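You operate a simulated robot arm through the tools that you are given. There is no shell and no other tool. Be economical: measure what you need, move in short steps, check, and stop when the job is done.

The job below is to be done with a simulated robot arm. You get a single attempt, and the scene is never put back.

JOB
Test the nozzle with the green band and sort it: clear to the good tray, blocked to the wash tray.
Fine: clamp it, pump two strokes, free the clamp. Set down upright: what you pick out.

It is judged by the outcome, as a careful person would: the job done as asked, and still so three seconds after it is handed in. It fails if anything else is knocked over, pushed out of place, dropped, spilled or broken.

ROBOT AND FRAMES
A 7-joint arm with a two-finger parallel gripper, fixed in place. Base frame: the origin is at the foot of the arm, x ahead of it, y to its left, z up; the work surface is at about z = 0. Units: m, degrees, N and s.
With the tool pointing down near the work surface it reaches from about 0.22 to 0.58 m from the base axis. Its first joint turns from -66.0 to 66.0 degrees. Payload 2.5 kg.
The TCP is the grasp point between the finger pads, 0.023 m short of the fingertips. In the tool frame z runs along the fingers and y along their closing line. The gripper opens to 0.094 m. The fingers are 0.038 m wide and 0.01 m thick; the gripper's body (0.054 by 0.096 m) begins 0.039 m behind the TCP.
Orientation is that of the tool frame in the base frame, as a unit quaternion [x, y, z, w]. With the fingers straight down and closing along the base's y, the tool's x points along the base's -x, its y along +y and its z along -z.

CONTROLS
- The arm moves only by the tool step_arm. Its argument "series" is one flat list of numbers, 7 for each row, row after row: the closure, from 0 (fully open) to 1 (shut), then the shift along the tool's x, y, z in m, then the turn, a rotation vector about the tool's x, y, z in degrees. In form: [gripper, tx, ty, tz, ax, ay, az, gripper, tx, ty, tz, ax, ay, az, ...]. A call has 1 to 12 rows; each row shifts and turns the commanded pose from where the row before left it, along the tool's axes as they then stand. Each row takes 0.2 s and may step no farther than 0.05 m and 8.6 degrees from the row before; otherwise, or with a gripper value out of range, the whole call is refused. A pose out of reach is approached as far as the arm can. The call stops where the force on the tool passes 70 N (or 10 N more than at its start, if that is more) or the arm is blocked; 0.2 s more then pass. The fingers move at their own pace (about 0.108 m/s each) and stop on an object; they squeeze with about 44 N. The grip force told is the motor's: it shows also when the fingers shut on nothing. Time passes only in rows, and 0.2 s behind the last, so rows that do not move let the fingers close. It gives the time, the measured TCP pose, the force on the tool (base axes), the opening and the grip force at its end, in the units of the frame above (readings bear some noise), with the torque about the TCP (base axes, N m) and any sound that the robot's microphone picked up.
- Cameras (640 x 400 px; columns grow to the right, rows downward): "scene" is fixed at [0.1196, -0.4155, 0.5383]; the picture's right is [0.83, -0.55, 0.00], its down [-0.33, -0.50, -0.80] and it looks along [0.44, 0.67, -0.60] (base axes); focal length 344 px, centre (320, 200). "wrist" rides on the gripper at [0.086, 0.016, -0.074] in the tool frame; the picture's right is [-0.18, 0.98, 0.00], its down [-0.58, -0.11, -0.81] and it looks along [-0.79, -0.15, 0.59] (tool axes); focal length 243 px, centre (320, 200). There is no depth. A picture from a camera that has moved, and an enlarged one, comes with that camera's place and axes in the base frame and with its lens. The place of the scene camera against the robot may be out by one fixed shift of up to 0.012 m in any direction.
- camera(camera): a new picture of that camera. It takes no simulated time.
- close_up(camera, box): a new picture of the part [left, top, right, bottom] of that camera's present view, enlarged. It takes no simulated time.
- job_done(): hands the job in; it is judged then, once.

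Work in short steps. Places have to be worked out from the pictures, the camera data and where the tool is seen: move nearer, look again, correct. Check each grasp and each placing, and mend what went wrong. You have 120 turns and 68 pictures in all, those below and enlarged ones among them. Open the gripper and draw the arm clear of the work before you hand the job in, unless the task says otherwise; then end with one line.

The tools are called after "Emit:" by a JSON object that holds its "fn" and its "kwargs". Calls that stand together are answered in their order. step_arm: Moves the arm, as the interface text tells. Its arguments: {"type":"object","properties":{"series":{"type":"array"}},"required":["series"]} The other tools are called the same way: camera (camera) takes a picture; close_up (camera, box) takes an enlarged picture of a part of a camera's view; job_done () hands the job in.

At the start:

```text
time: 0.0
ee_pos: [0.3521, -0.1679, 0.3534]
tool_rot: [-0.001, 1.0, 0.0, 0.0]
wrist_force: [1.3, -0.5, 0.7]
torque: [0.0, 0.0, -0.04]
opening: 0.0939
grip_force: 0.0
```

scene: 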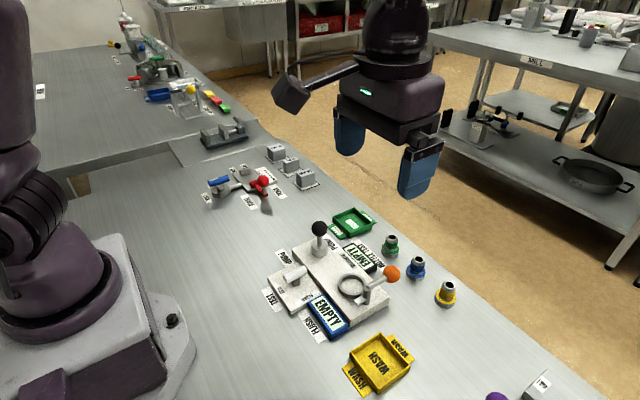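
wrist: 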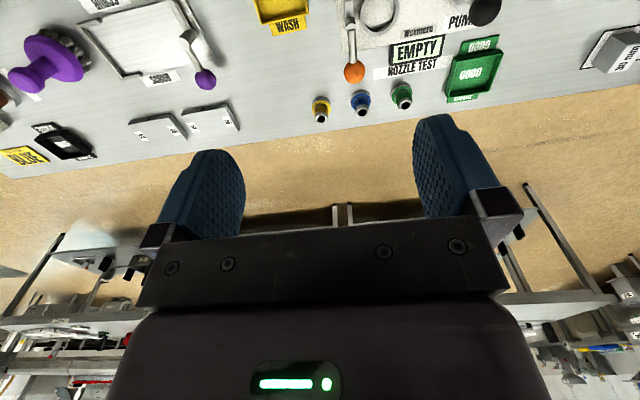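

I'll look closer at the test fixture and the nozzles first.

Emit:
{"fn": "close_up", "kwargs": {"camera": "scene", "box": [250, 190, 480, 334]}}

Emit:
{"fn": "close_up", "kwargs": {"camera": "scene", "box": [250, 270, 450, 395]}}

Emit:
{"fn": "close_up", "kwargs": {"camera": "wrist", "box": [240, 0, 520, 130]}}

```text
2.78 times, centred on (365, 262) of scene
camera zoom: at [0.1196, -0.4155, 0.5383], right [0.83, -0.55, 0.0], down [-0.33, -0.5, -0.8], along [0.44, 0.67, -0.6], focal length 956 px, centre (195, 28)
```

zoom: 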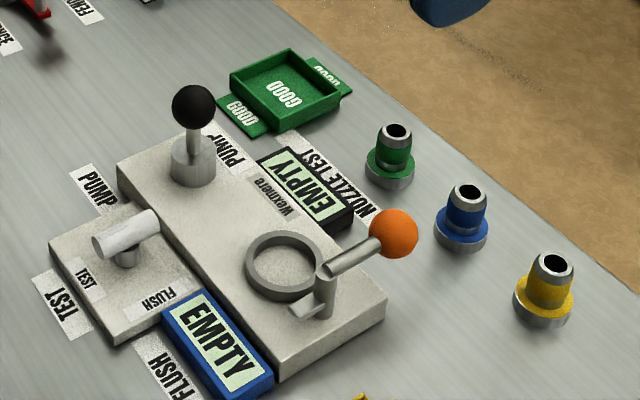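

```text
3.20 times, centred on (350, 332) of scene
camera zoom: at [0.1196, -0.4155, 0.5383], right [0.83, -0.55, 0.0], down [-0.33, -0.5, -0.8], along [0.44, 0.67, -0.6], focal length 1101 px, centre (224, -224)
```

zoom: 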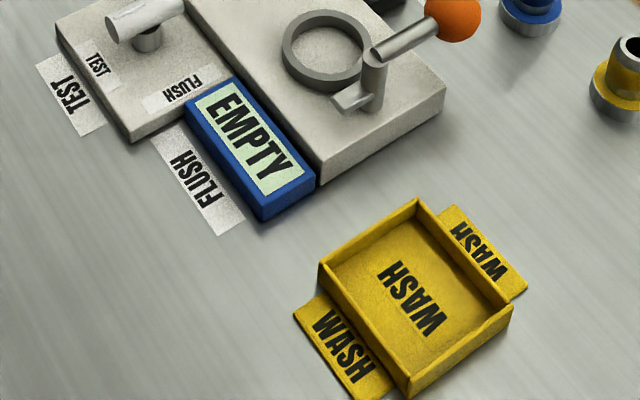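

```text
2.29 times, centred on (380, 65) of wrist
camera zoom: at [0.2675, -0.1525, 0.4268], right [0.18, 0.98, 0.0], down [0.58, -0.11, 0.81], along [0.79, -0.15, -0.59], focal length 555 px, centre (183, 509)
```

zoom: 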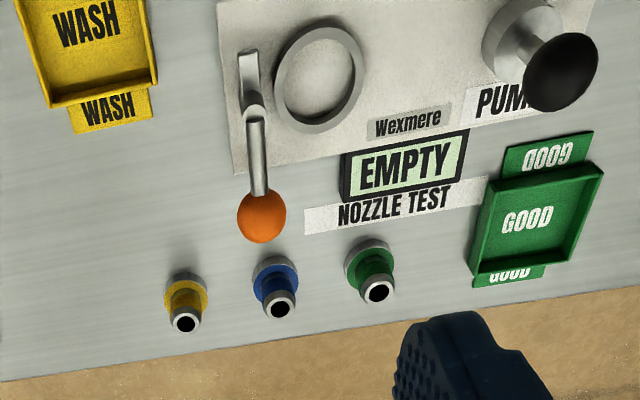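

The bench has a seat ring with an orange clamp lever, a black pump knob, a valve handle (TEST/FLUSH) and two displays. I estimate the ring at about (0.39,-0.10), the pump at (0.39,0.0), and the green nozzle at (0.53,-0.055). I'll move the wrist camera back and to the left to see the fixture from the robot side.

Emit:
{"fn": "step_arm", "kwargs": {"series": [0, 0.024, 0.036, 0.008, 0, 0, 0, 0, 0.024, 0.036, 0.008, 0, 0, 0, 0, 0.024, 0.036, 0.008, 0, 0, 0]}}

Emit:
{"fn": "camera", "kwargs": {"camera": "wrist"}}

```text
time: 0.8
ee_pos: [0.2806, -0.0587, 0.3268]
tool_rot: [0.0, 1.0, 0.0, -0.001]
wrist_force: [-0.2, 0.5, -0.6]
torque: [0.01, 0.02, 0.01]
opening: 0.094
grip_force: 0.0
```

```text
62 pictures are left
camera wrist: at [0.1949, -0.0429, 0.4013], right [0.18, 0.98, 0.0], down [0.58, -0.11, 0.81], along [0.79, -0.15, -0.59], focal length 243 px, centre (320, 200)
```

wrist: 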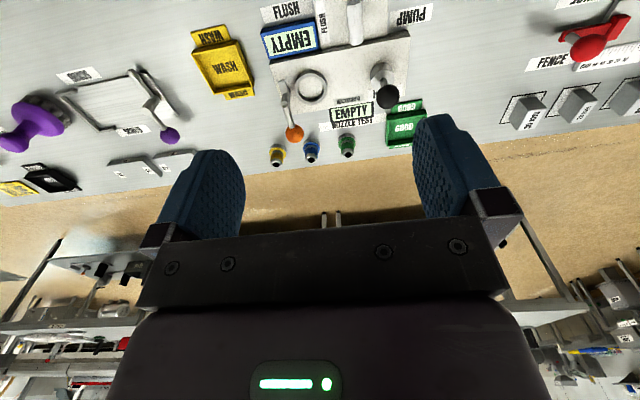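

Emit:
{"fn": "close_up", "kwargs": {"camera": "wrist", "box": [250, 0, 450, 125]}}

Emit:
{"fn": "close_up", "kwargs": {"camera": "scene", "box": [260, 255, 350, 311]}}

Emit:
{"fn": "close_up", "kwargs": {"camera": "scene", "box": [325, 250, 415, 306]}}

```text
3.20 times, centred on (350, 62) of wrist
camera zoom: at [0.1949, -0.0429, 0.4013], right [0.18, 0.98, 0.0], down [0.58, -0.11, 0.81], along [0.79, -0.15, -0.59], focal length 776 px, centre (224, 640)
```

zoom: 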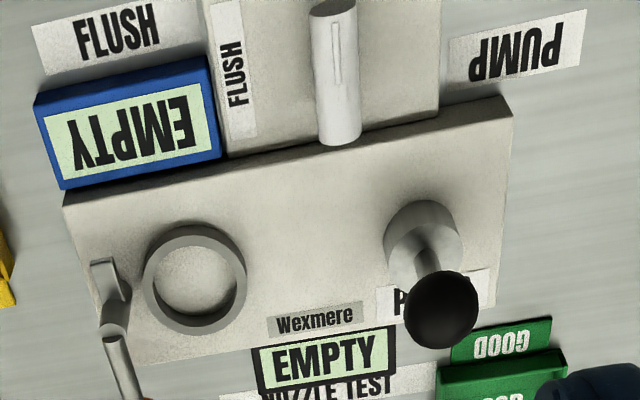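

```text
7.11 times, centred on (305, 283) of scene
camera zoom: at [0.1196, -0.4155, 0.5383], right [0.83, -0.55, 0.0], down [-0.33, -0.5, -0.8], along [0.44, 0.67, -0.6], focal length 2446 px, centre (427, -390)
```

zoom: 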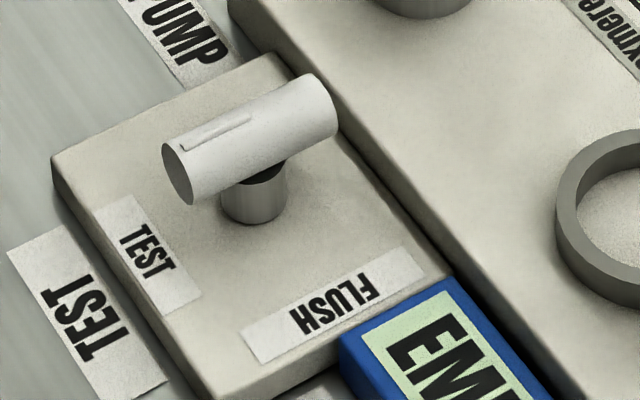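

```text
7.11 times, centred on (370, 278) of scene
camera zoom: at [0.1196, -0.4155, 0.5383], right [0.83, -0.55, 0.0], down [-0.33, -0.5, -0.8], along [0.44, 0.67, -0.6], focal length 2446 px, centre (-36, -355)
```

zoom: 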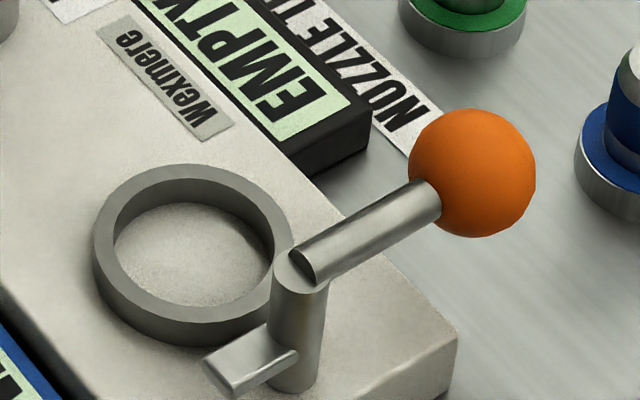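

The handle's groove already points to TEST, and the clamp foot points away from the ring, so it is open. It should swing clockwise, with the ball moving from +x to -y. I'll turn the gripper 90° so it closes along x, which keeps it clear of the blue nozzle and the clamp post.

Emit:
{"fn": "step_arm", "kwargs": {"series": [0, 0, 0, 0, 0, 0, 8.1818, 0, 0, 0, 0, 0, 0, 8.1818, 0, 0, 0, 0, 0, 0, 8.1818, 0, 0, 0, 0, 0, 0, 8.1818, 0, 0, 0, 0, 0, 0, 8.1818, 0, 0, 0, 0, 0, 0, 8.1818, 0, 0, 0, 0, 0, 0, 8.1818, 0, 0, 0, 0, 0, 0, 8.1818, 0, 0, 0, 0, 0, 0, 8.1818, 0, 0, 0, 0, 0, 0, 8.1818, 0, 0, 0, 0, 0, 0, 8.182]}}

Emit:
{"fn": "step_arm", "kwargs": {"series": [0.2, 0.002, 0.042, 0.02, 0, 0, 0, 0.4, 0.002, 0.042, 0.02, 0, 0, 0, 0.4, 0.002, 0.042, 0.02, 0, 0, 0, 0.4, 0.002, 0.042, 0.02, 0, 0, 0, 0.4, 0.002, 0.042, 0.02, 0, 0, 0, 0.4, 0, 0.042, 0.02, 0, 0, 0]}}

Emit:
{"fn": "camera", "kwargs": {"camera": "wrist"}}

Emit:
{"fn": "close_up", "kwargs": {"camera": "scene", "box": [320, 130, 480, 330]}}

```text
time: 3.2
ee_pos: [0.2819, -0.061, 0.3278]
tool_rot: [0.708, 0.706, 0.0, 0.001]
wrist_force: [-0.5, 0.9, -0.3]
torque: [-0.02, 0.0, -0.03]
opening: 0.0943
grip_force: 0.2
```

```text
time: 4.6
ee_pos: [0.5336, -0.0508, 0.2085]
tool_rot: [0.708, 0.707, -0.001, 0.0]
wrist_force: [0.0, 0.6, -0.2]
torque: [0.01, 0.01, 0.01]
opening: 0.0563
grip_force: 0.0
```

```text
58 pictures are left
camera wrist: at [0.5499, 0.0348, 0.2821], right [0.98, -0.18, 0.0], down [-0.11, -0.58, 0.81], along [-0.15, -0.79, -0.59], focal length 243 px, centre (320, 200)
```

wrist: 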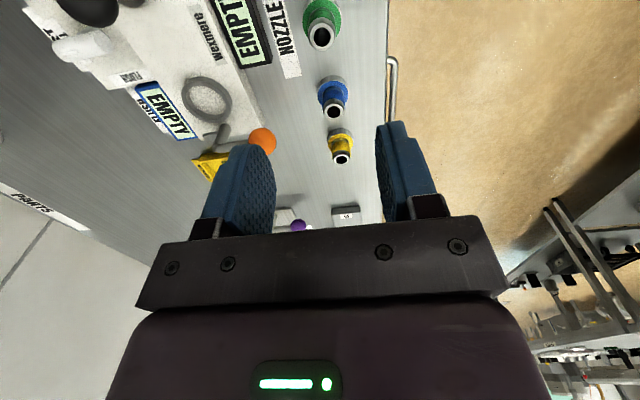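

```text
2.00 times, centred on (400, 230) of scene
camera zoom: at [0.1196, -0.4155, 0.5383], right [0.83, -0.55, 0.0], down [-0.33, -0.5, -0.8], along [0.44, 0.67, -0.6], focal length 688 px, centre (160, 140)
```

zoom: 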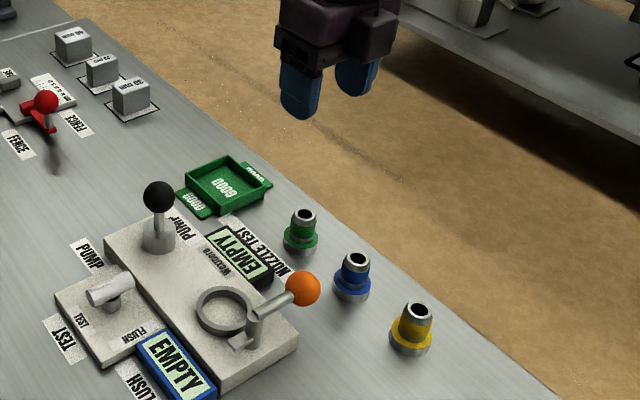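

The green nozzle works out at about (0.536,-0.048) and roughly 42 mm tall. I'll align over it and come down to just above its shoulder.

Emit:
{"fn": "step_arm", "kwargs": {"series": [0.4, 0.003, 0.0025, 0.04, 0, 0, 0, 0.4, 0, 0, 0.04, 0, 0, 0, 0.4, 0, 0, 0.04, 0, 0, 0, 0.4, 0, 0, 0.02, 0, 0, 0]}}

Emit:
{"fn": "camera", "kwargs": {"camera": "wrist"}}

Emit:
{"fn": "close_up", "kwargs": {"camera": "scene", "box": [340, 200, 440, 262]}}

```text
time: 5.6
ee_pos: [0.5355, -0.047, 0.0693]
tool_rot: [0.708, 0.707, 0.001, 0.001]
wrist_force: [0.4, -0.2, 0.3]
torque: [0.0, 0.01, -0.03]
opening: 0.0562
grip_force: 0.1
```

```text
56 pictures are left
camera wrist: at [0.5521, 0.0401, 0.1421], right [0.98, -0.18, 0.0], down [-0.11, -0.58, 0.81], along [-0.15, -0.79, -0.59], focal length 243 px, centre (320, 200)
```

wrist: 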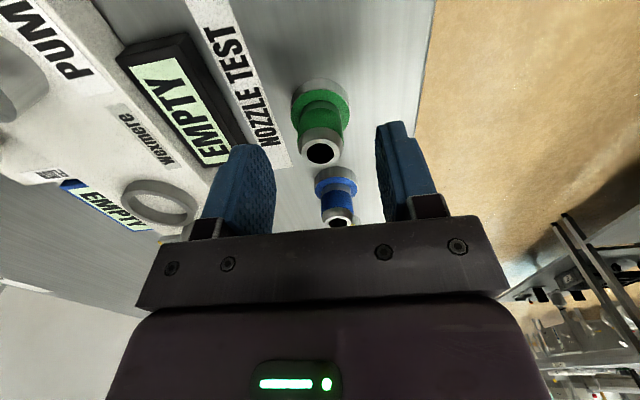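

```text
6.40 times, centred on (390, 231) of scene
camera zoom: at [0.1196, -0.4155, 0.5383], right [0.83, -0.55, 0.0], down [-0.33, -0.5, -0.8], along [0.44, 0.67, -0.6], focal length 2201 px, centre (-128, 2)
```

zoom: 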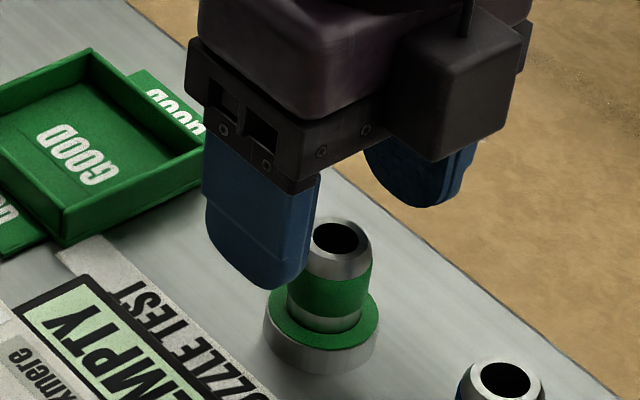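

The nozzle top sits midway between the fingertips in the scene view, so it is aligned. I'll lower to z≈0.040, which puts the tips just above the flange, and close.

Emit:
{"fn": "step_arm", "kwargs": {"series": [0.4, 0, 0, 0.015, 0, 0, 0, 0.4, 0, 0, 0.014, 0, 0, 0, 0.4, 0, 0, 0, 0, 0, 0, 1, 0, 0, 0, 0, 0, 0, 1, 0, 0, 0, 0, 0, 0, 1, 0, 0, 0, 0, 0, 0]}}

Emit:
{"fn": "close_up", "kwargs": {"camera": "scene", "box": [340, 200, 440, 262]}}

Emit:
{"fn": "camera", "kwargs": {"camera": "wrist"}}

```text
time: 7.0
ee_pos: [0.5356, -0.0484, 0.0408]
tool_rot: [0.707, 0.707, 0.0, 0.0]
wrist_force: [0.1, 1.0, -0.7]
torque: [-0.02, 0.06, 0.01]
opening: 0.0252
grip_force: 44.5
```

```text
6.40 times, centred on (390, 231) of scene
camera zoom: at [0.1196, -0.4155, 0.5383], right [0.83, -0.55, 0.0], down [-0.33, -0.5, -0.8], along [0.44, 0.67, -0.6], focal length 2201 px, centre (-128, 2)
```

zoom: 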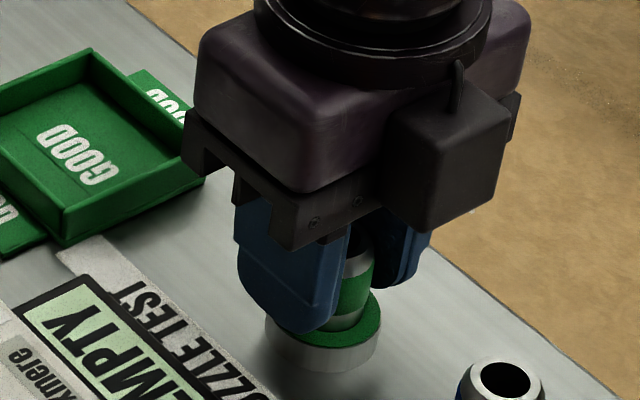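

```text
53 pictures are left
camera wrist: at [0.5528, 0.0389, 0.1141], right [0.98, -0.18, 0.0], down [-0.11, -0.58, 0.81], along [-0.15, -0.79, -0.59], focal length 243 px, centre (320, 200)
```

wrist: 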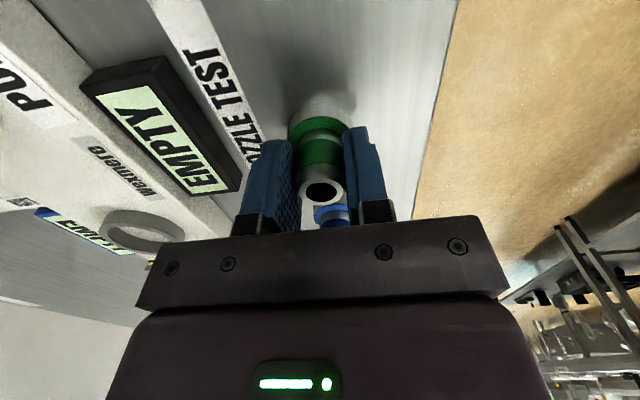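

The nozzle is held with the opening at 25 mm. With this orientation the wrist camera would sit right above the pump knob, so I'll turn another 18° to clear it. First I'll lift and carry it above the ring.

Emit:
{"fn": "step_arm", "kwargs": {"series": [1, 0, 0, -0.04, 0, 0, 0, 1, 0, 0, -0.04, 0, 0, 0, 1, 0, 0, -0.035, 0, 0, 0, 1, -0.012, -0.0365, 0, 0, 0, 0, 1, -0.012, -0.0365, 0, 0, 0, 0, 1, -0.012, -0.0365, 0, 0, 0, 0, 1, -0.011, -0.0365, 0, 0, 0, 0, 1, 0, 0, 0, 0, 0, 6, 1, 0, 0, 0, 0, 0, 6, 1, 0, 0, 0, 0, 0, 6, 1, 0, 0, 0, 0, 0, 0]}}

Emit:
{"fn": "camera", "kwargs": {"camera": "wrist"}}

Emit:
{"fn": "close_up", "kwargs": {"camera": "scene", "box": [270, 190, 430, 310]}}

```text
time: 9.4
ee_pos: [0.3888, -0.0953, 0.1539]
tool_rot: [0.81, 0.586, 0.0, 0.0]
wrist_force: [0.2, 0.1, -0.8]
torque: [-0.03, 0.0, -0.02]
opening: 0.0
grip_force: 41.9
```

```text
52 pictures are left
camera wrist: at [0.4325, -0.018, 0.2288], right [0.88, -0.48, 0.0], down [-0.28, -0.52, 0.81], along [-0.39, -0.71, -0.59], focal length 243 px, centre (320, 200)
```

wrist: 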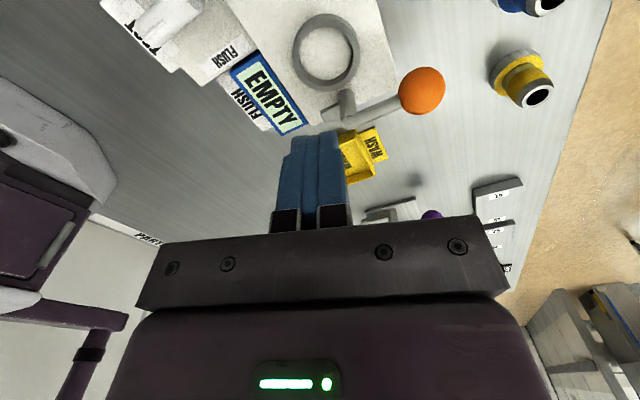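

```text
3.33 times, centred on (350, 250) of scene
camera zoom: at [0.1196, -0.4155, 0.5383], right [0.83, -0.55, 0.0], down [-0.33, -0.5, -0.8], along [0.44, 0.67, -0.6], focal length 1146 px, centre (220, 33)
```

zoom: 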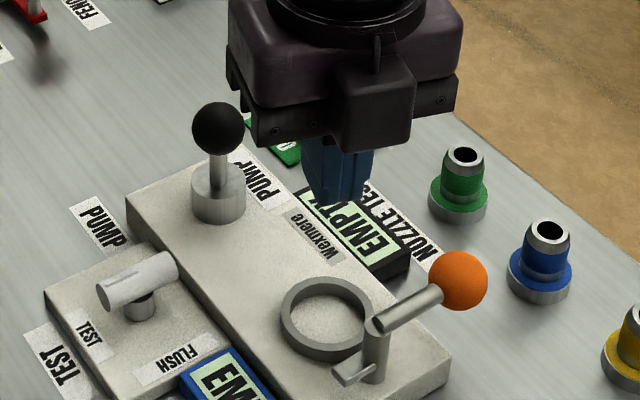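

The fingers are shut on nothing: the nozzle slipped out and is still standing in its place. The pads probably caught only its tapered top. I'll study its profile before regripping lower.

Emit:
{"fn": "close_up", "kwargs": {"camera": "scene", "box": [365, 215, 425, 253]}}

```text
10.53 times, centred on (395, 234) of scene
camera zoom: at [0.1196, -0.4155, 0.5383], right [0.83, -0.55, 0.0], down [-0.33, -0.5, -0.8], along [0.44, 0.67, -0.6], focal length 3621 px, centre (-470, -158)
```

zoom: 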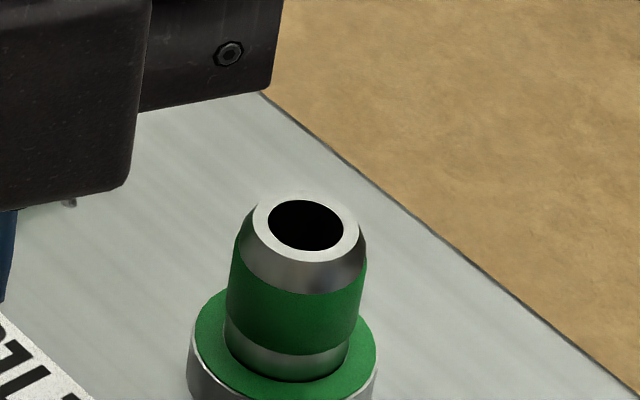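

The neck and band measure about 25–28 mm wide, the flange is 10 mm thick and the total height is about 40 mm, so the last grip was on the taper. I'll return above it keeping this orientation.

Emit:
{"fn": "step_arm", "kwargs": {"series": [0.4, 0.0231, 0.0314, 0, 0, 0, 0, 0.4, 0.0231, 0.0314, 0, 0, 0, 0, 0.4, 0.0231, 0.0314, 0, 0, 0, 0, 0.4, 0.0231, 0.0314, 0, 0, 0, 0, 0.4, 0, 0, 0.04, 0, 0, 0, 0.4, 0, 0, 0.044, 0, 0, 0, 0.4, 0, 0, 0, 0, 0, 0]}}

Emit:
{"fn": "close_up", "kwargs": {"camera": "wrist", "box": [220, 50, 460, 200]}}

Emit:
{"fn": "close_up", "kwargs": {"camera": "scene", "box": [340, 200, 440, 262]}}

```text
time: 11.0
ee_pos: [0.5385, -0.0472, 0.0711]
tool_rot: [0.809, 0.587, 0.0, 0.001]
wrist_force: [0.3, -1.0, -0.2]
torque: [-0.01, 0.0, 0.03]
opening: 0.0564
grip_force: 0.0
```

```text
2.67 times, centred on (340, 125) of wrist
camera zoom: at [0.5806, 0.03, 0.1458], right [0.88, -0.48, 0.0], down [-0.28, -0.52, 0.81], along [-0.39, -0.71, -0.59], focal length 647 px, centre (267, 400)
```

zoom: 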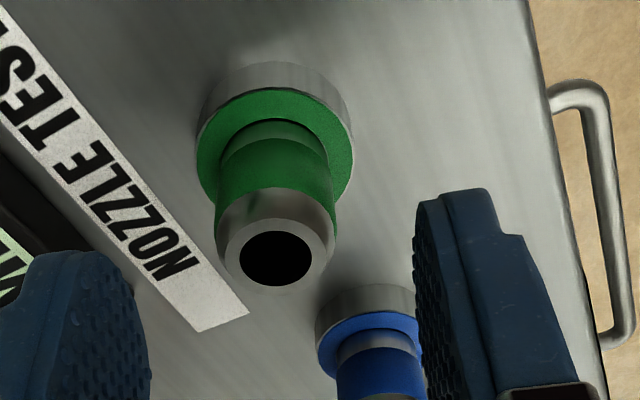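

```text
6.40 times, centred on (390, 231) of scene
camera zoom: at [0.1196, -0.4155, 0.5383], right [0.83, -0.55, 0.0], down [-0.33, -0.5, -0.8], along [0.44, 0.67, -0.6], focal length 2201 px, centre (-128, 2)
```

zoom: 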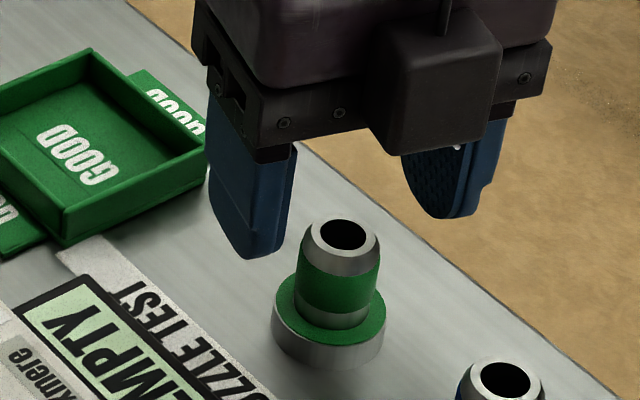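

The wrist view shows the nozzle centred to within about 2 mm. I'll go lower this time (z≈0.035), close, wait, then lift slowly by a small amount and check.

Emit:
{"fn": "step_arm", "kwargs": {"series": [0.4, 0, 0.001, 0.018, 0, 0, 0, 0.4, 0, 0.001, 0.018, 0, 0, 0, 0.4, 0, 0, 0, 0, 0, 0, 1, 0, 0, 0, 0, 0, 0, 1, 0, 0, 0, 0, 0, 0, 1, 0, 0, 0, 0, 0, 0, 1, 0, 0, 0, 0, 0, 0]}}

Emit:
{"fn": "close_up", "kwargs": {"camera": "wrist", "box": [220, 80, 420, 205]}}

Emit:
{"fn": "close_up", "kwargs": {"camera": "scene", "box": [350, 210, 430, 260]}}

```text
time: 12.6
ee_pos: [0.5411, -0.046, 0.0348]
tool_rot: [0.809, 0.588, 0.0, 0.0]
wrist_force: [0.5, -0.6, 0.1]
torque: [0.03, -0.08, -0.02]
opening: 0.0251
grip_force: 44.8
```

```text
3.20 times, centred on (320, 142) of wrist
camera zoom: at [0.5833, 0.031, 0.1088], right [0.88, -0.48, 0.0], down [-0.28, -0.52, 0.81], along [-0.39, -0.71, -0.59], focal length 776 px, centre (320, 384)
```

zoom: 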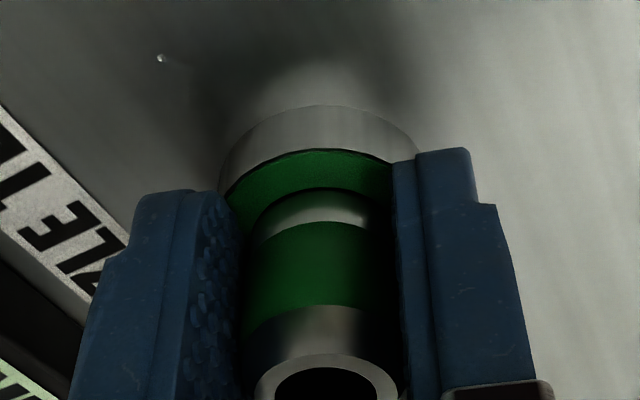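

```text
8.00 times, centred on (390, 235) of scene
camera zoom: at [0.1196, -0.4155, 0.5383], right [0.83, -0.55, 0.0], down [-0.33, -0.5, -0.8], along [0.44, 0.67, -0.6], focal length 2752 px, centre (-240, -80)
```

zoom: 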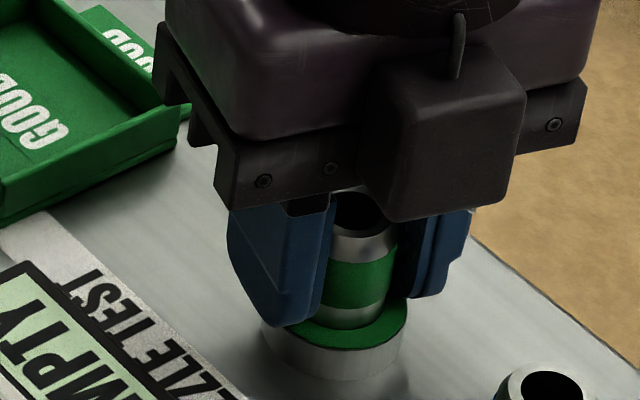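

The opening is again 25 mm, so that is the true body diameter. I'll lift slowly by 20 mm and check.

Emit:
{"fn": "step_arm", "kwargs": {"series": [1, 0, 0, -0.004, 0, 0, 0, 1, 0, 0, -0.006, 0, 0, 0, 1, 0, 0, -0.01, 0, 0, 0, 1, 0, 0, 0, 0, 0, 0]}}

Emit:
{"fn": "close_up", "kwargs": {"camera": "scene", "box": [350, 210, 430, 260]}}

```text
time: 13.6
ee_pos: [0.5407, -0.0453, 0.0545]
tool_rot: [0.809, 0.588, 0.0, 0.0]
wrist_force: [0.0, -0.4, -2.5]
torque: [0.01, 0.0, 0.01]
opening: 0.0256
grip_force: 43.8
```

```text
8.00 times, centred on (390, 235) of scene
camera zoom: at [0.1196, -0.4155, 0.5383], right [0.83, -0.55, 0.0], down [-0.33, -0.5, -0.8], along [0.44, 0.67, -0.6], focal length 2752 px, centre (-240, -80)
```

zoom: 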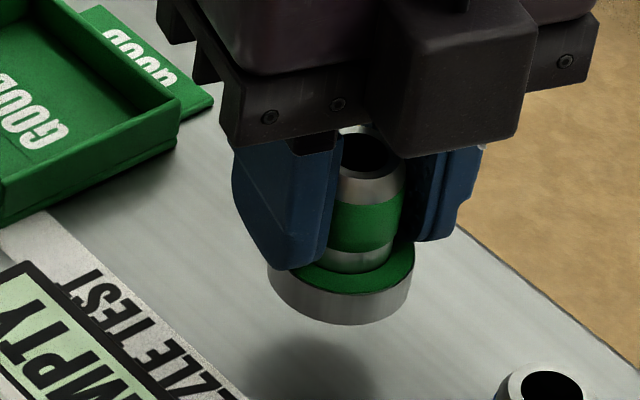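

It is held now, with about 2.5 N of weight. I'll lift further and carry it gently to above the ring.

Emit:
{"fn": "step_arm", "kwargs": {"series": [1, 0, 0, -0.02, 0, 0, 0, 1, 0, 0, -0.025, 0, 0, 0, 1, 0, 0, -0.02, 0, 0, 0, 1, -0.0134, -0.0182, 0, 0, 0, 0, 1, -0.0134, -0.0182, 0, 0, 0, 0, 1, -0.0134, -0.0182, 0, 0, 0, 0, 1, -0.0134, -0.0182, 0, 0, 0, 0, 1, -0.0134, -0.0182, 0, 0, 0, 0, 1, -0.0134, -0.0182, 0, 0, 0, 0, 1, -0.0134, -0.0182, 0, 0, 0, 0, 1, 0, 0, 0, 0, 0, 0]}}

Emit:
{"fn": "camera", "kwargs": {"camera": "wrist"}}

Emit:
{"fn": "close_up", "kwargs": {"camera": "scene", "box": [290, 210, 410, 310]}}

```text
time: 16.0
ee_pos: [0.3892, -0.0965, 0.1212]
tool_rot: [0.809, 0.587, -0.001, 0.001]
wrist_force: [-0.4, -0.2, -1.8]
torque: [0.03, -0.03, 0.0]
opening: 0.0256
grip_force: 44.2
```

```text
44 pictures are left
camera wrist: at [0.4317, -0.0199, 0.1943], right [0.88, -0.48, 0.0], down [-0.28, -0.52, 0.81], along [-0.39, -0.71, -0.59], focal length 243 px, centre (320, 200)
```

wrist: 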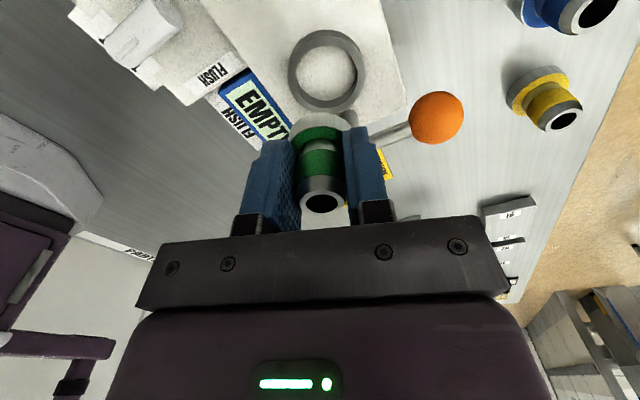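

```text
4.00 times, centred on (350, 260) of scene
camera zoom: at [0.1196, -0.4155, 0.5383], right [0.83, -0.55, 0.0], down [-0.33, -0.5, -0.8], along [0.44, 0.67, -0.6], focal length 1376 px, centre (200, -40)
```

zoom: 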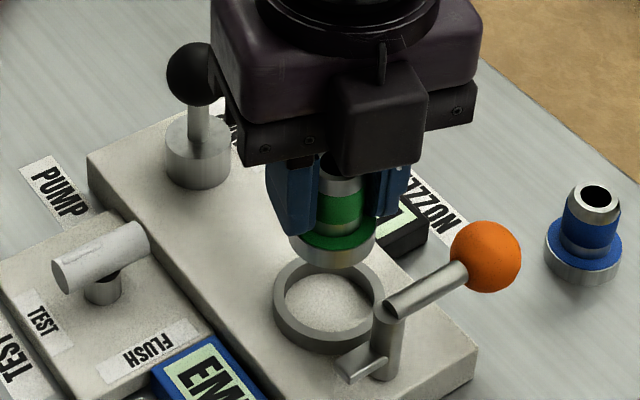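

Combining both views, I put the ring centre near (0.398,-0.089) with its rim at about z≈0.04. I'll shift there, lower 25 mm, and look again.

Emit:
{"fn": "step_arm", "kwargs": {"series": [1, 0.0096, 0.0053, 0, 0, 0, 0, 1, 0, 0, 0.013, 0, 0, 0, 1, 0, 0, 0.012, 0, 0, 0, 1, 0, 0, 0, 0, 0, 0]}}

Emit:
{"fn": "close_up", "kwargs": {"camera": "wrist", "box": [200, 20, 456, 180]}}

Emit:
{"fn": "close_up", "kwargs": {"camera": "scene", "box": [310, 240, 406, 300]}}

```text
time: 17.0
ee_pos: [0.3984, -0.0884, 0.094]
tool_rot: [0.809, 0.587, 0.0, 0.0]
wrist_force: [-0.1, -0.3, -1.1]
torque: [-0.05, 0.03, 0.0]
opening: 0.0254
grip_force: 43.6
```

```text
2.50 times, centred on (328, 100) of wrist
camera zoom: at [0.4397, -0.0117, 0.1686], right [0.88, -0.48, 0.0], down [-0.28, -0.52, 0.81], along [-0.39, -0.71, -0.59], focal length 606 px, centre (300, 450)
```

zoom: 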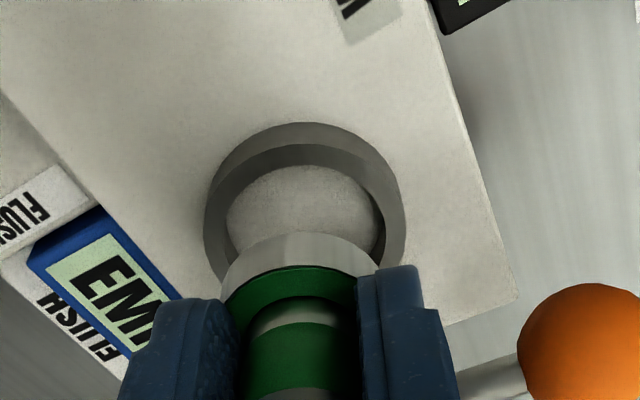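

```text
6.67 times, centred on (358, 270) of scene
camera zoom: at [0.1196, -0.4155, 0.5383], right [0.83, -0.55, 0.0], down [-0.33, -0.5, -0.8], along [0.44, 0.67, -0.6], focal length 2293 px, centre (67, -267)
```

zoom: 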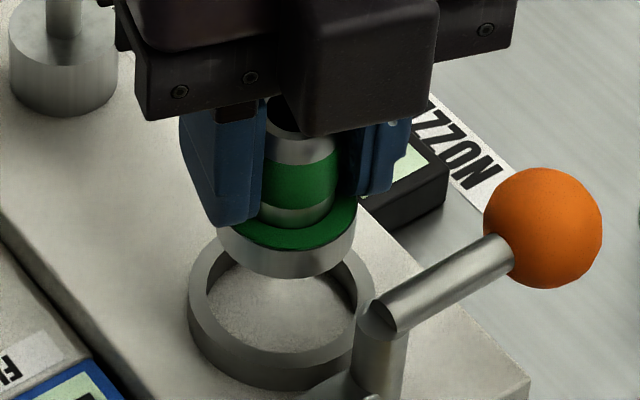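

Both views agree that the nozzle is laterally aligned to about 1 mm. Solving the two views together puts the ring rim at z≈0.028, almost directly below. I'll lower 22 mm and recheck.

Emit:
{"fn": "step_arm", "kwargs": {"series": [1, 0.001, 0.001, 0.008, 0, 0, 0, 1, 0, 0, 0.008, 0, 0, 0, 1, 0, 0, 0.006, 0, 0, 0, 1, 0, 0, 0, 0, 0, 0]}}

Emit:
{"fn": "close_up", "kwargs": {"camera": "wrist", "box": [200, 20, 456, 180]}}

Emit:
{"fn": "close_up", "kwargs": {"camera": "scene", "box": [310, 240, 406, 300]}}

```text
time: 18.0
ee_pos: [0.3995, -0.0882, 0.0731]
tool_rot: [0.809, 0.588, 0.0, 0.0]
wrist_force: [-0.1, -1.0, -2.2]
torque: [0.03, -0.04, 0.0]
opening: 0.0255
grip_force: 44.0
```

```text
2.50 times, centred on (328, 100) of wrist
camera zoom: at [0.4414, -0.0107, 0.1468], right [0.88, -0.48, 0.0], down [-0.28, -0.52, 0.81], along [-0.39, -0.71, -0.59], focal length 606 px, centre (300, 450)
```

zoom: 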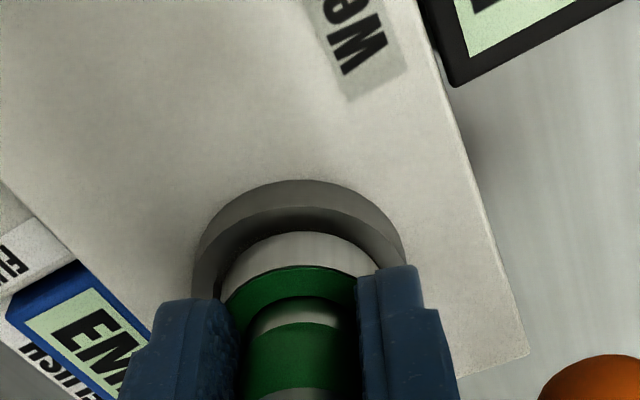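

```text
6.67 times, centred on (358, 270) of scene
camera zoom: at [0.1196, -0.4155, 0.5383], right [0.83, -0.55, 0.0], down [-0.33, -0.5, -0.8], along [0.44, 0.67, -0.6], focal length 2293 px, centre (67, -267)
```

zoom: 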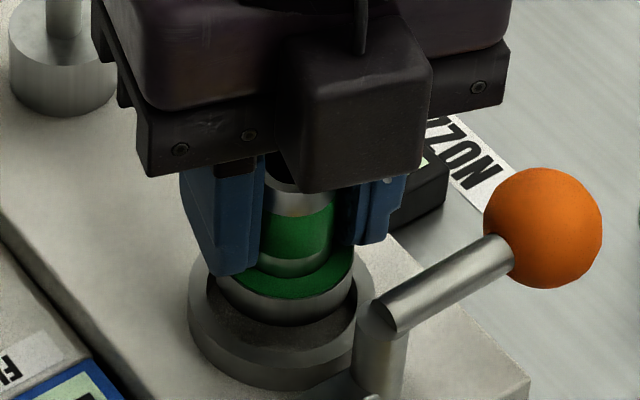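

It's aligned in both views, with the rim 10 mm below the flange. I'll go down in fine steps and watch the force.

Emit:
{"fn": "step_arm", "kwargs": {"series": [1, 0, 0, 0.006, 0, 0, 0, 1, 0, 0, 0.005, 0, 0, 0, 1, 0, 0, 0.004, 0, 0, 0, 1, 0, 0, 0, 0, 0, 0]}}

Emit:
{"fn": "close_up", "kwargs": {"camera": "scene", "box": [310, 240, 406, 300]}}

```text
time: 18.6
ee_pos: [0.4002, -0.0886, 0.067]
tool_rot: [0.81, 0.587, 0.001, -0.001]
wrist_force: [-5.9, 1.4, 9.1]
torque: [0.0, -0.06, 0.0]
opening: 0.0252
grip_force: 44.0
stopped in row 2: the force on the tool passed its limit at 84 N (the readings are from after the stop); the commanded pose is now the measured one
```

```text
6.67 times, centred on (358, 270) of scene
camera zoom: at [0.1196, -0.4155, 0.5384], right [0.83, -0.55, 0.0], down [-0.33, -0.5, -0.8], along [0.44, 0.67, -0.6], focal length 2293 px, centre (67, -267)
```

zoom: 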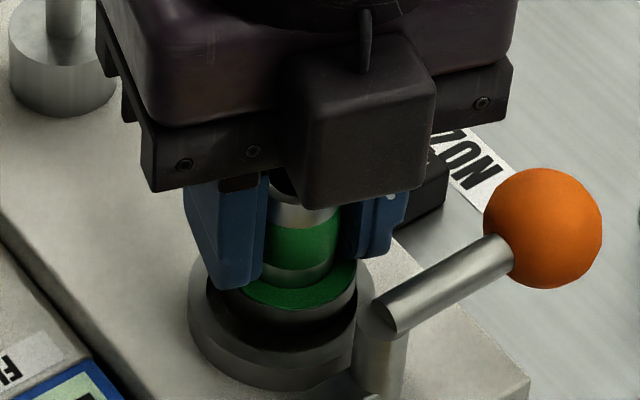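

It touched something at z≈0.067, probably the rim, and the reaction pushes toward -x. I'll look from the wrist before adjusting.

Emit:
{"fn": "close_up", "kwargs": {"camera": "wrist", "box": [240, 70, 400, 170]}}

Emit:
{"fn": "close_up", "kwargs": {"camera": "scene", "box": [330, 265, 378, 295]}}

```text
4.00 times, centred on (320, 120) of wrist
camera zoom: at [0.4422, -0.0121, 0.1423], right [0.88, -0.48, 0.0], down [-0.29, -0.52, 0.8], along [-0.39, -0.7, -0.59], focal length 970 px, centre (320, 520)
```

zoom: 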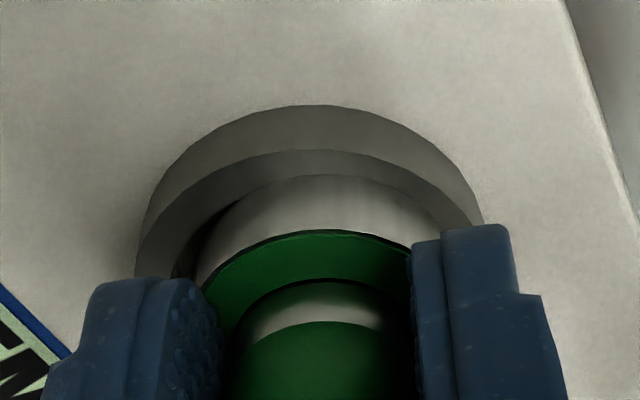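

```text
13.33 times, centred on (354, 280) of scene
camera zoom: at [0.1196, -0.4155, 0.5384], right [0.83, -0.55, 0.0], down [-0.33, -0.5, -0.8], along [0.44, 0.67, -0.6], focal length 4586 px, centre (-133, -867)
```

zoom: 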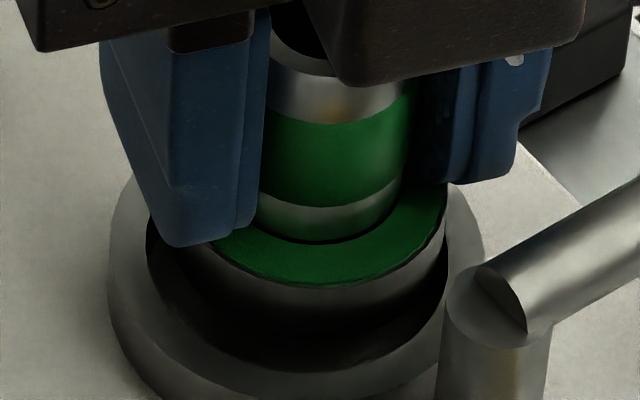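

The image-up side of the wrist picture is the +y side, and there the flange overlaps the rim. Both views call for shifting about 3 mm toward -x and 3 mm toward -y. I'll lift 4 mm, shift, and lower in fine steps.

Emit:
{"fn": "step_arm", "kwargs": {"series": [1, 0, 0, -0.004, 0, 0, 0, 1, -0.0036, -0.0022, 0, 0, 0, 0, 1, 0, 0, 0.004, 0, 0, 0, 1, 0, 0, 0.002, 0, 0, 0, 1, 0, 0, 0, 0, 0, 0]}}

Emit:
{"fn": "close_up", "kwargs": {"camera": "wrist", "box": [240, 70, 400, 170]}}

Emit:
{"fn": "close_up", "kwargs": {"camera": "scene", "box": [330, 265, 378, 295]}}

```text
time: 19.8
ee_pos: [0.3958, -0.092, 0.065]
tool_rot: [0.81, 0.586, 0.001, -0.001]
wrist_force: [1.4, 1.0, -2.3]
torque: [0.01, -0.01, 0.02]
opening: 0.0255
grip_force: 44.1
```

```text
4.00 times, centred on (320, 120) of wrist
camera zoom: at [0.4389, -0.0145, 0.1394], right [0.88, -0.48, 0.0], down [-0.29, -0.52, 0.8], along [-0.39, -0.71, -0.59], focal length 970 px, centre (320, 520)
```

zoom: 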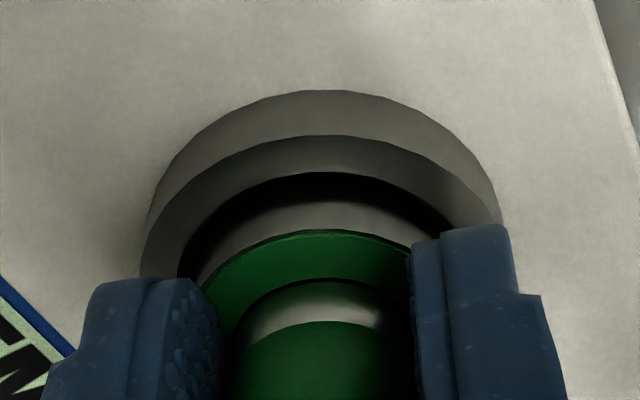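

```text
13.33 times, centred on (354, 280) of scene
camera zoom: at [0.1196, -0.4155, 0.5383], right [0.83, -0.55, 0.0], down [-0.33, -0.5, -0.8], along [0.44, 0.67, -0.6], focal length 4586 px, centre (-133, -867)
```

zoom: 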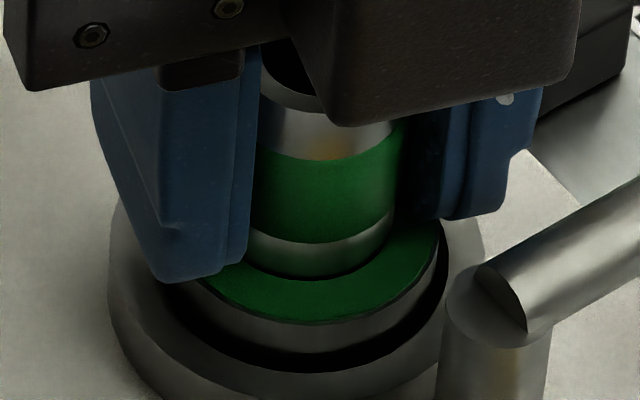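

It's clear now and the flange is centred inside the ring. I'll continue down 2 mm at a time until contact.

Emit:
{"fn": "step_arm", "kwargs": {"series": [1, 0, 0, 0.002, 0, 0, 0, 1, 0, 0, 0.002, 0, 0, 0, 1, 0, 0, 0.002, 0, 0, 0, 1, 0, 0, 0.002, 0, 0, 0]}}

Emit:
{"fn": "close_up", "kwargs": {"camera": "scene", "box": [330, 265, 378, 295]}}

```text
time: 20.8
ee_pos: [0.396, -0.0908, 0.0586]
tool_rot: [0.81, 0.587, 0.001, -0.001]
wrist_force: [-2.1, 1.5, 7.0]
torque: [-0.14, 0.14, -0.08]
opening: 0.0251
grip_force: 43.9
```

```text
13.33 times, centred on (354, 280) of scene
camera zoom: at [0.1196, -0.4155, 0.5384], right [0.83, -0.55, 0.0], down [-0.33, -0.5, -0.8], along [0.44, 0.67, -0.6], focal length 4586 px, centre (-133, -867)
```

zoom: 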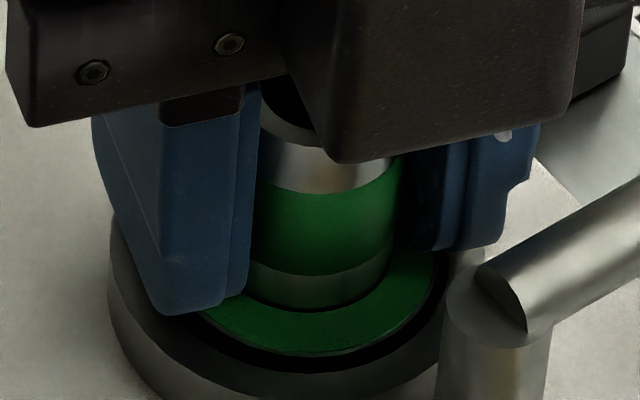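

It is bottomed inside the ring (about 9 N of contact at z≈0.0586). I'll release with a modest opening and rise straight up.

Emit:
{"fn": "step_arm", "kwargs": {"series": [0.55, 0, 0, 0, 0, 0, 0, 0.55, 0, 0, 0, 0, 0, 0, 0.55, 0, 0, -0.01, 0, 0, 0, 0.55, 0, 0, -0.02, 0, 0, 0, 0.55, 0, 0, -0.03, 0, 0, 0, 0.55, 0, 0, -0.04, 0, 0, 0, 0.55, 0, 0, -0.04, 0, 0, 0]}}

Emit:
{"fn": "close_up", "kwargs": {"camera": "scene", "box": [270, 210, 430, 310]}}

Emit:
{"fn": "camera", "kwargs": {"camera": "wrist"}}

```text
time: 22.4
ee_pos: [0.3954, -0.0902, 0.1974]
tool_rot: [0.81, 0.587, 0.001, -0.001]
wrist_force: [0.3, 0.4, -0.4]
torque: [-0.03, 0.01, 0.03]
opening: 0.0425
grip_force: 0.0
```

```text
4.00 times, centred on (350, 260) of scene
camera zoom: at [0.1196, -0.4155, 0.5383], right [0.83, -0.55, 0.0], down [-0.33, -0.5, -0.8], along [0.44, 0.67, -0.6], focal length 1376 px, centre (200, -40)
```

zoom: 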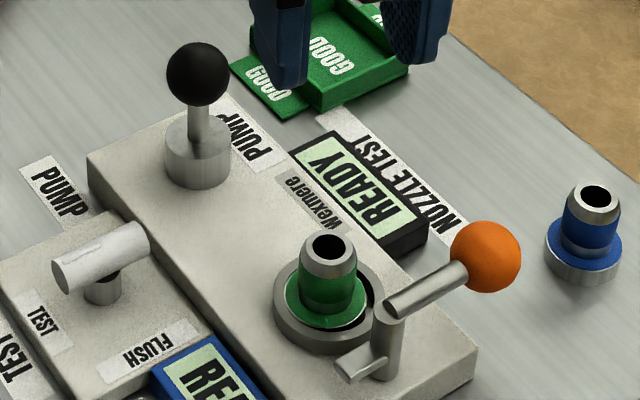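

```text
31 pictures are left
camera wrist: at [0.4381, -0.014, 0.2707], right [0.88, -0.48, 0.0], down [-0.28, -0.52, 0.8], along [-0.39, -0.71, -0.59], focal length 243 px, centre (320, 200)
```

wrist: 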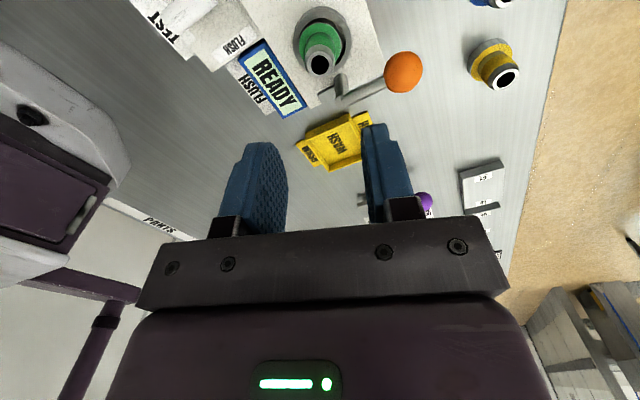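

Both displays now read READY. I put the ball at about (0.451,-0.132,0.070) and the clamp post at (0.399,-0.131). I'll close the fingers, come down on the ball's +y side with clearance, then push it round clockwise.

Emit:
{"fn": "step_arm", "kwargs": {"series": [1, 0.0136, 0.0254, 0, 0, 0, 0, 1, 0.0136, 0.0253, 0, 0, 0, 0, 1, 0, 0, 0.038, 0, 0, 0, 1, 0, 0, 0.038, 0, 0, 0, 1, 0, 0, 0.03, 0, 0, 0, 1, 0, 0, 0.01, 0, 0, 0]}}

Emit:
{"fn": "close_up", "kwargs": {"camera": "scene", "box": [310, 220, 438, 300]}}

```text
time: 23.8
ee_pos: [0.4527, -0.0816, 0.0817]
tool_rot: [0.809, 0.587, 0.002, -0.001]
wrist_force: [0.4, -0.8, 0.4]
torque: [0.0, -0.02, -0.02]
opening: 0.0001
grip_force: 42.9
```

```text
5.00 times, centred on (374, 260) of scene
camera zoom: at [0.1196, -0.4155, 0.5383], right [0.83, -0.55, 0.0], down [-0.33, -0.5, -0.8], along [0.44, 0.67, -0.6], focal length 1720 px, centre (50, -100)
```

zoom: 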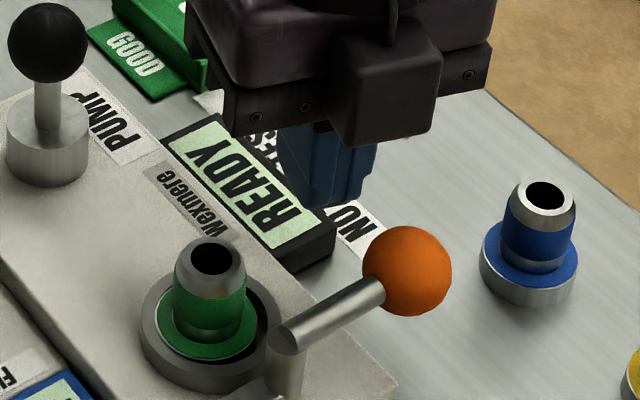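

The closed fingers are behind the ball at the right height. I'll start the push along the arc for roughly the first 30° and read the force.

Emit:
{"fn": "step_arm", "kwargs": {"series": [1, -0.0123, 0.0022, 0, 0, 0, 0, 1, -0.0132, 0.0102, 0, 0, 0, 0, 1, -0.0132, 0.0102, 0, 0, 0, 0]}}

Emit:
{"fn": "close_up", "kwargs": {"camera": "scene", "box": [310, 220, 438, 300]}}

```text
time: 24.6
ee_pos: [0.4631, -0.126, 0.0819]
tool_rot: [0.81, 0.587, 0.002, -0.001]
wrist_force: [0.3, 0.6, 0.2]
torque: [0.0, 0.01, -0.03]
opening: 0.0
grip_force: 42.0
```

```text
5.00 times, centred on (374, 260) of scene
camera zoom: at [0.1196, -0.4155, 0.5383], right [0.83, -0.55, 0.0], down [-0.33, -0.5, -0.8], along [0.44, 0.67, -0.6], focal length 1720 px, centre (50, -100)
```

zoom: 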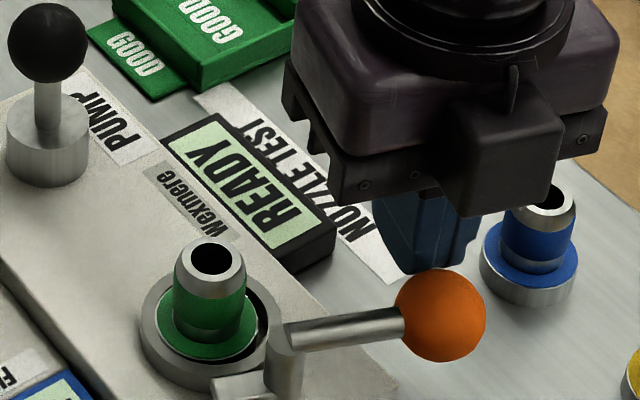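

The lever turns freely in the right direction. I'll continue along the arc to about 90°.

Emit:
{"fn": "step_arm", "kwargs": {"series": [1, -0.0162, 0.0024, 0, 0, 0, 0, 1, -0.0162, 0.0024, 0, 0, 0, 0, 1, -0.0162, -0.0087, 0, 0, 0, 0, 1, -0.0162, -0.0087, 0, 0, 0, 0]}}

Emit:
{"fn": "close_up", "kwargs": {"camera": "scene", "box": [310, 230, 438, 310]}}

```text
time: 25.6
ee_pos: [0.4309, -0.1829, 0.0794]
tool_rot: [0.809, 0.587, 0.001, 0.0]
wrist_force: [0.3, 0.0, -0.5]
torque: [0.03, 0.01, 0.02]
opening: 0.0
grip_force: 42.4
```

```text
5.00 times, centred on (374, 270) of scene
camera zoom: at [0.1196, -0.4155, 0.5383], right [0.83, -0.55, 0.0], down [-0.33, -0.5, -0.8], along [0.44, 0.67, -0.6], focal length 1720 px, centre (50, -150)
```

zoom: 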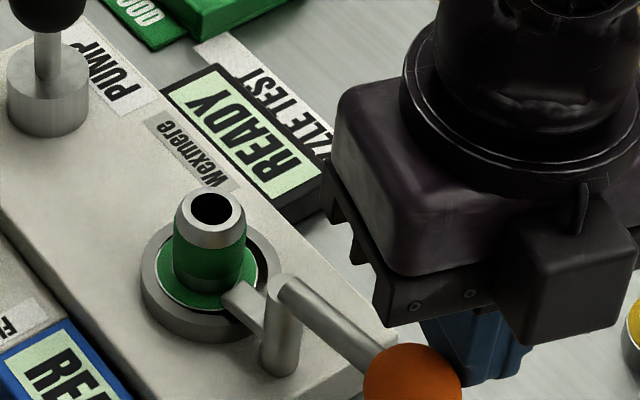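

The foot lies over the flange, but I heard no click and the display still says READY. I'll push a little further to see whether there is a stop.

Emit:
{"fn": "step_arm", "kwargs": {"series": [1, -0.0015, -0.0043, 0, 0, 0, 0, 1, -0.0015, -0.0043, 0, 0, 0, 0, 1, 0, 0, 0, 0, 0, 0]}}

Emit:
{"fn": "close_up", "kwargs": {"camera": "scene", "box": [310, 230, 438, 310]}}

```text
time: 26.4
ee_pos: [0.423, -0.1841, 0.0817]
tool_rot: [0.809, 0.588, 0.003, 0.003]
wrist_force: [19.0, -8.8, -11.1]
torque: [-0.04, -0.46, 0.29]
opening: 0.0001
grip_force: 42.1
```

```text
5.00 times, centred on (374, 270) of scene
camera zoom: at [0.1197, -0.4155, 0.5383], right [0.83, -0.55, 0.0], down [-0.33, -0.5, -0.8], along [0.44, 0.67, -0.6], focal length 1720 px, centre (50, -150)
```

zoom: 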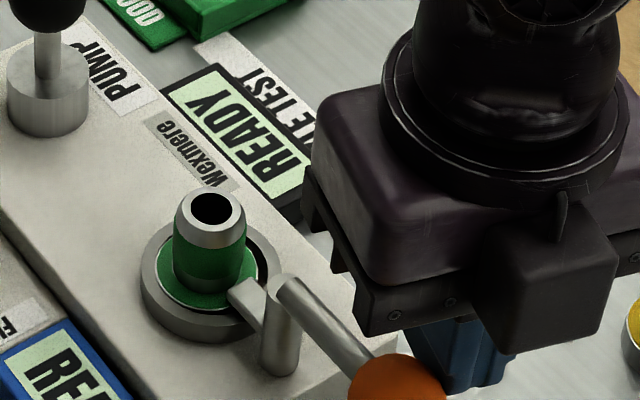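

The lever is at its stop (19 N reaction), so it's clamped. I'll back off, rise, and go above the pump knob at about (0.397,0.02) with the fingers open.

Emit:
{"fn": "step_arm", "kwargs": {"series": [1, 0.003, 0.0095, 0, 0, 0, 0, 1, 0.003, 0.0095, 0, 0, 0, 0, 1, 0, 0, -0.045, 0, 0, 0, 1, 0, 0, -0.045, 0, 0, 0, 0.4, 0.0366, -0.0215, 0, 0, 0, 0, 0.4, 0.0366, -0.0215, 0, 0, 0, 0, 0.4, 0.0366, -0.0215, 0, 0, 0, 0, 0.4, 0.0366, -0.0215, 0, 0, 0, 0, 0.4, 0.0336, -0.0208, 0, 0, 0, 0, 0.4, 0, 0, 0, 0, 0, 0]}}

Emit:
{"fn": "camera", "kwargs": {"camera": "wrist"}}

Emit:
{"fn": "close_up", "kwargs": {"camera": "scene", "box": [260, 190, 420, 290]}}

```text
time: 28.6
ee_pos: [0.3928, 0.0227, 0.1716]
tool_rot: [0.81, 0.587, 0.002, -0.002]
wrist_force: [-0.2, 0.2, 0.1]
torque: [0.02, 0.04, -0.02]
opening: 0.0563
grip_force: 0.0
```

```text
26 pictures are left
camera wrist: at [0.4358, 0.0984, 0.2456], right [0.88, -0.48, 0.0], down [-0.29, -0.52, 0.8], along [-0.39, -0.71, -0.59], focal length 243 px, centre (320, 200)
```

wrist: 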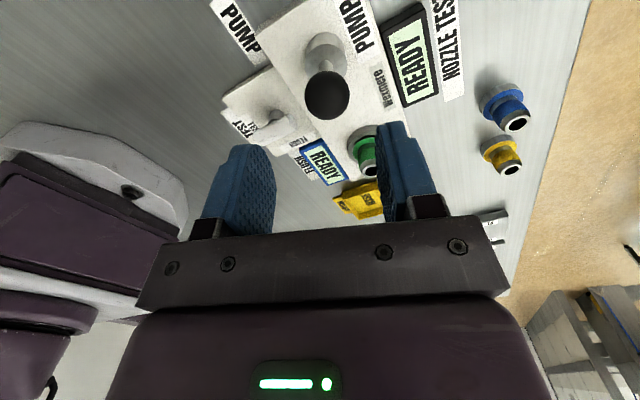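

```text
4.00 times, centred on (340, 240) of scene
camera zoom: at [0.1196, -0.4155, 0.5383], right [0.83, -0.55, 0.0], down [-0.33, -0.5, -0.8], along [0.44, 0.67, -0.6], focal length 1376 px, centre (240, 40)
```

zoom: 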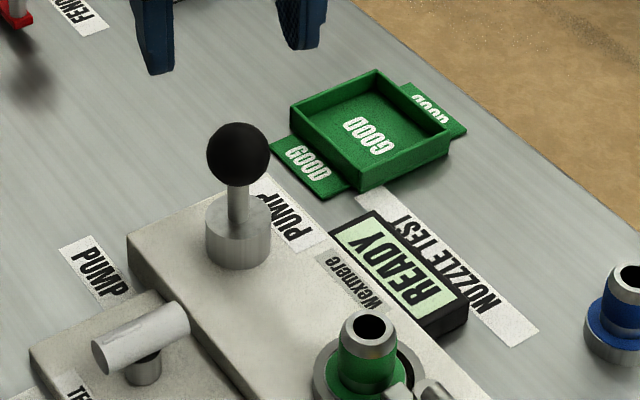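

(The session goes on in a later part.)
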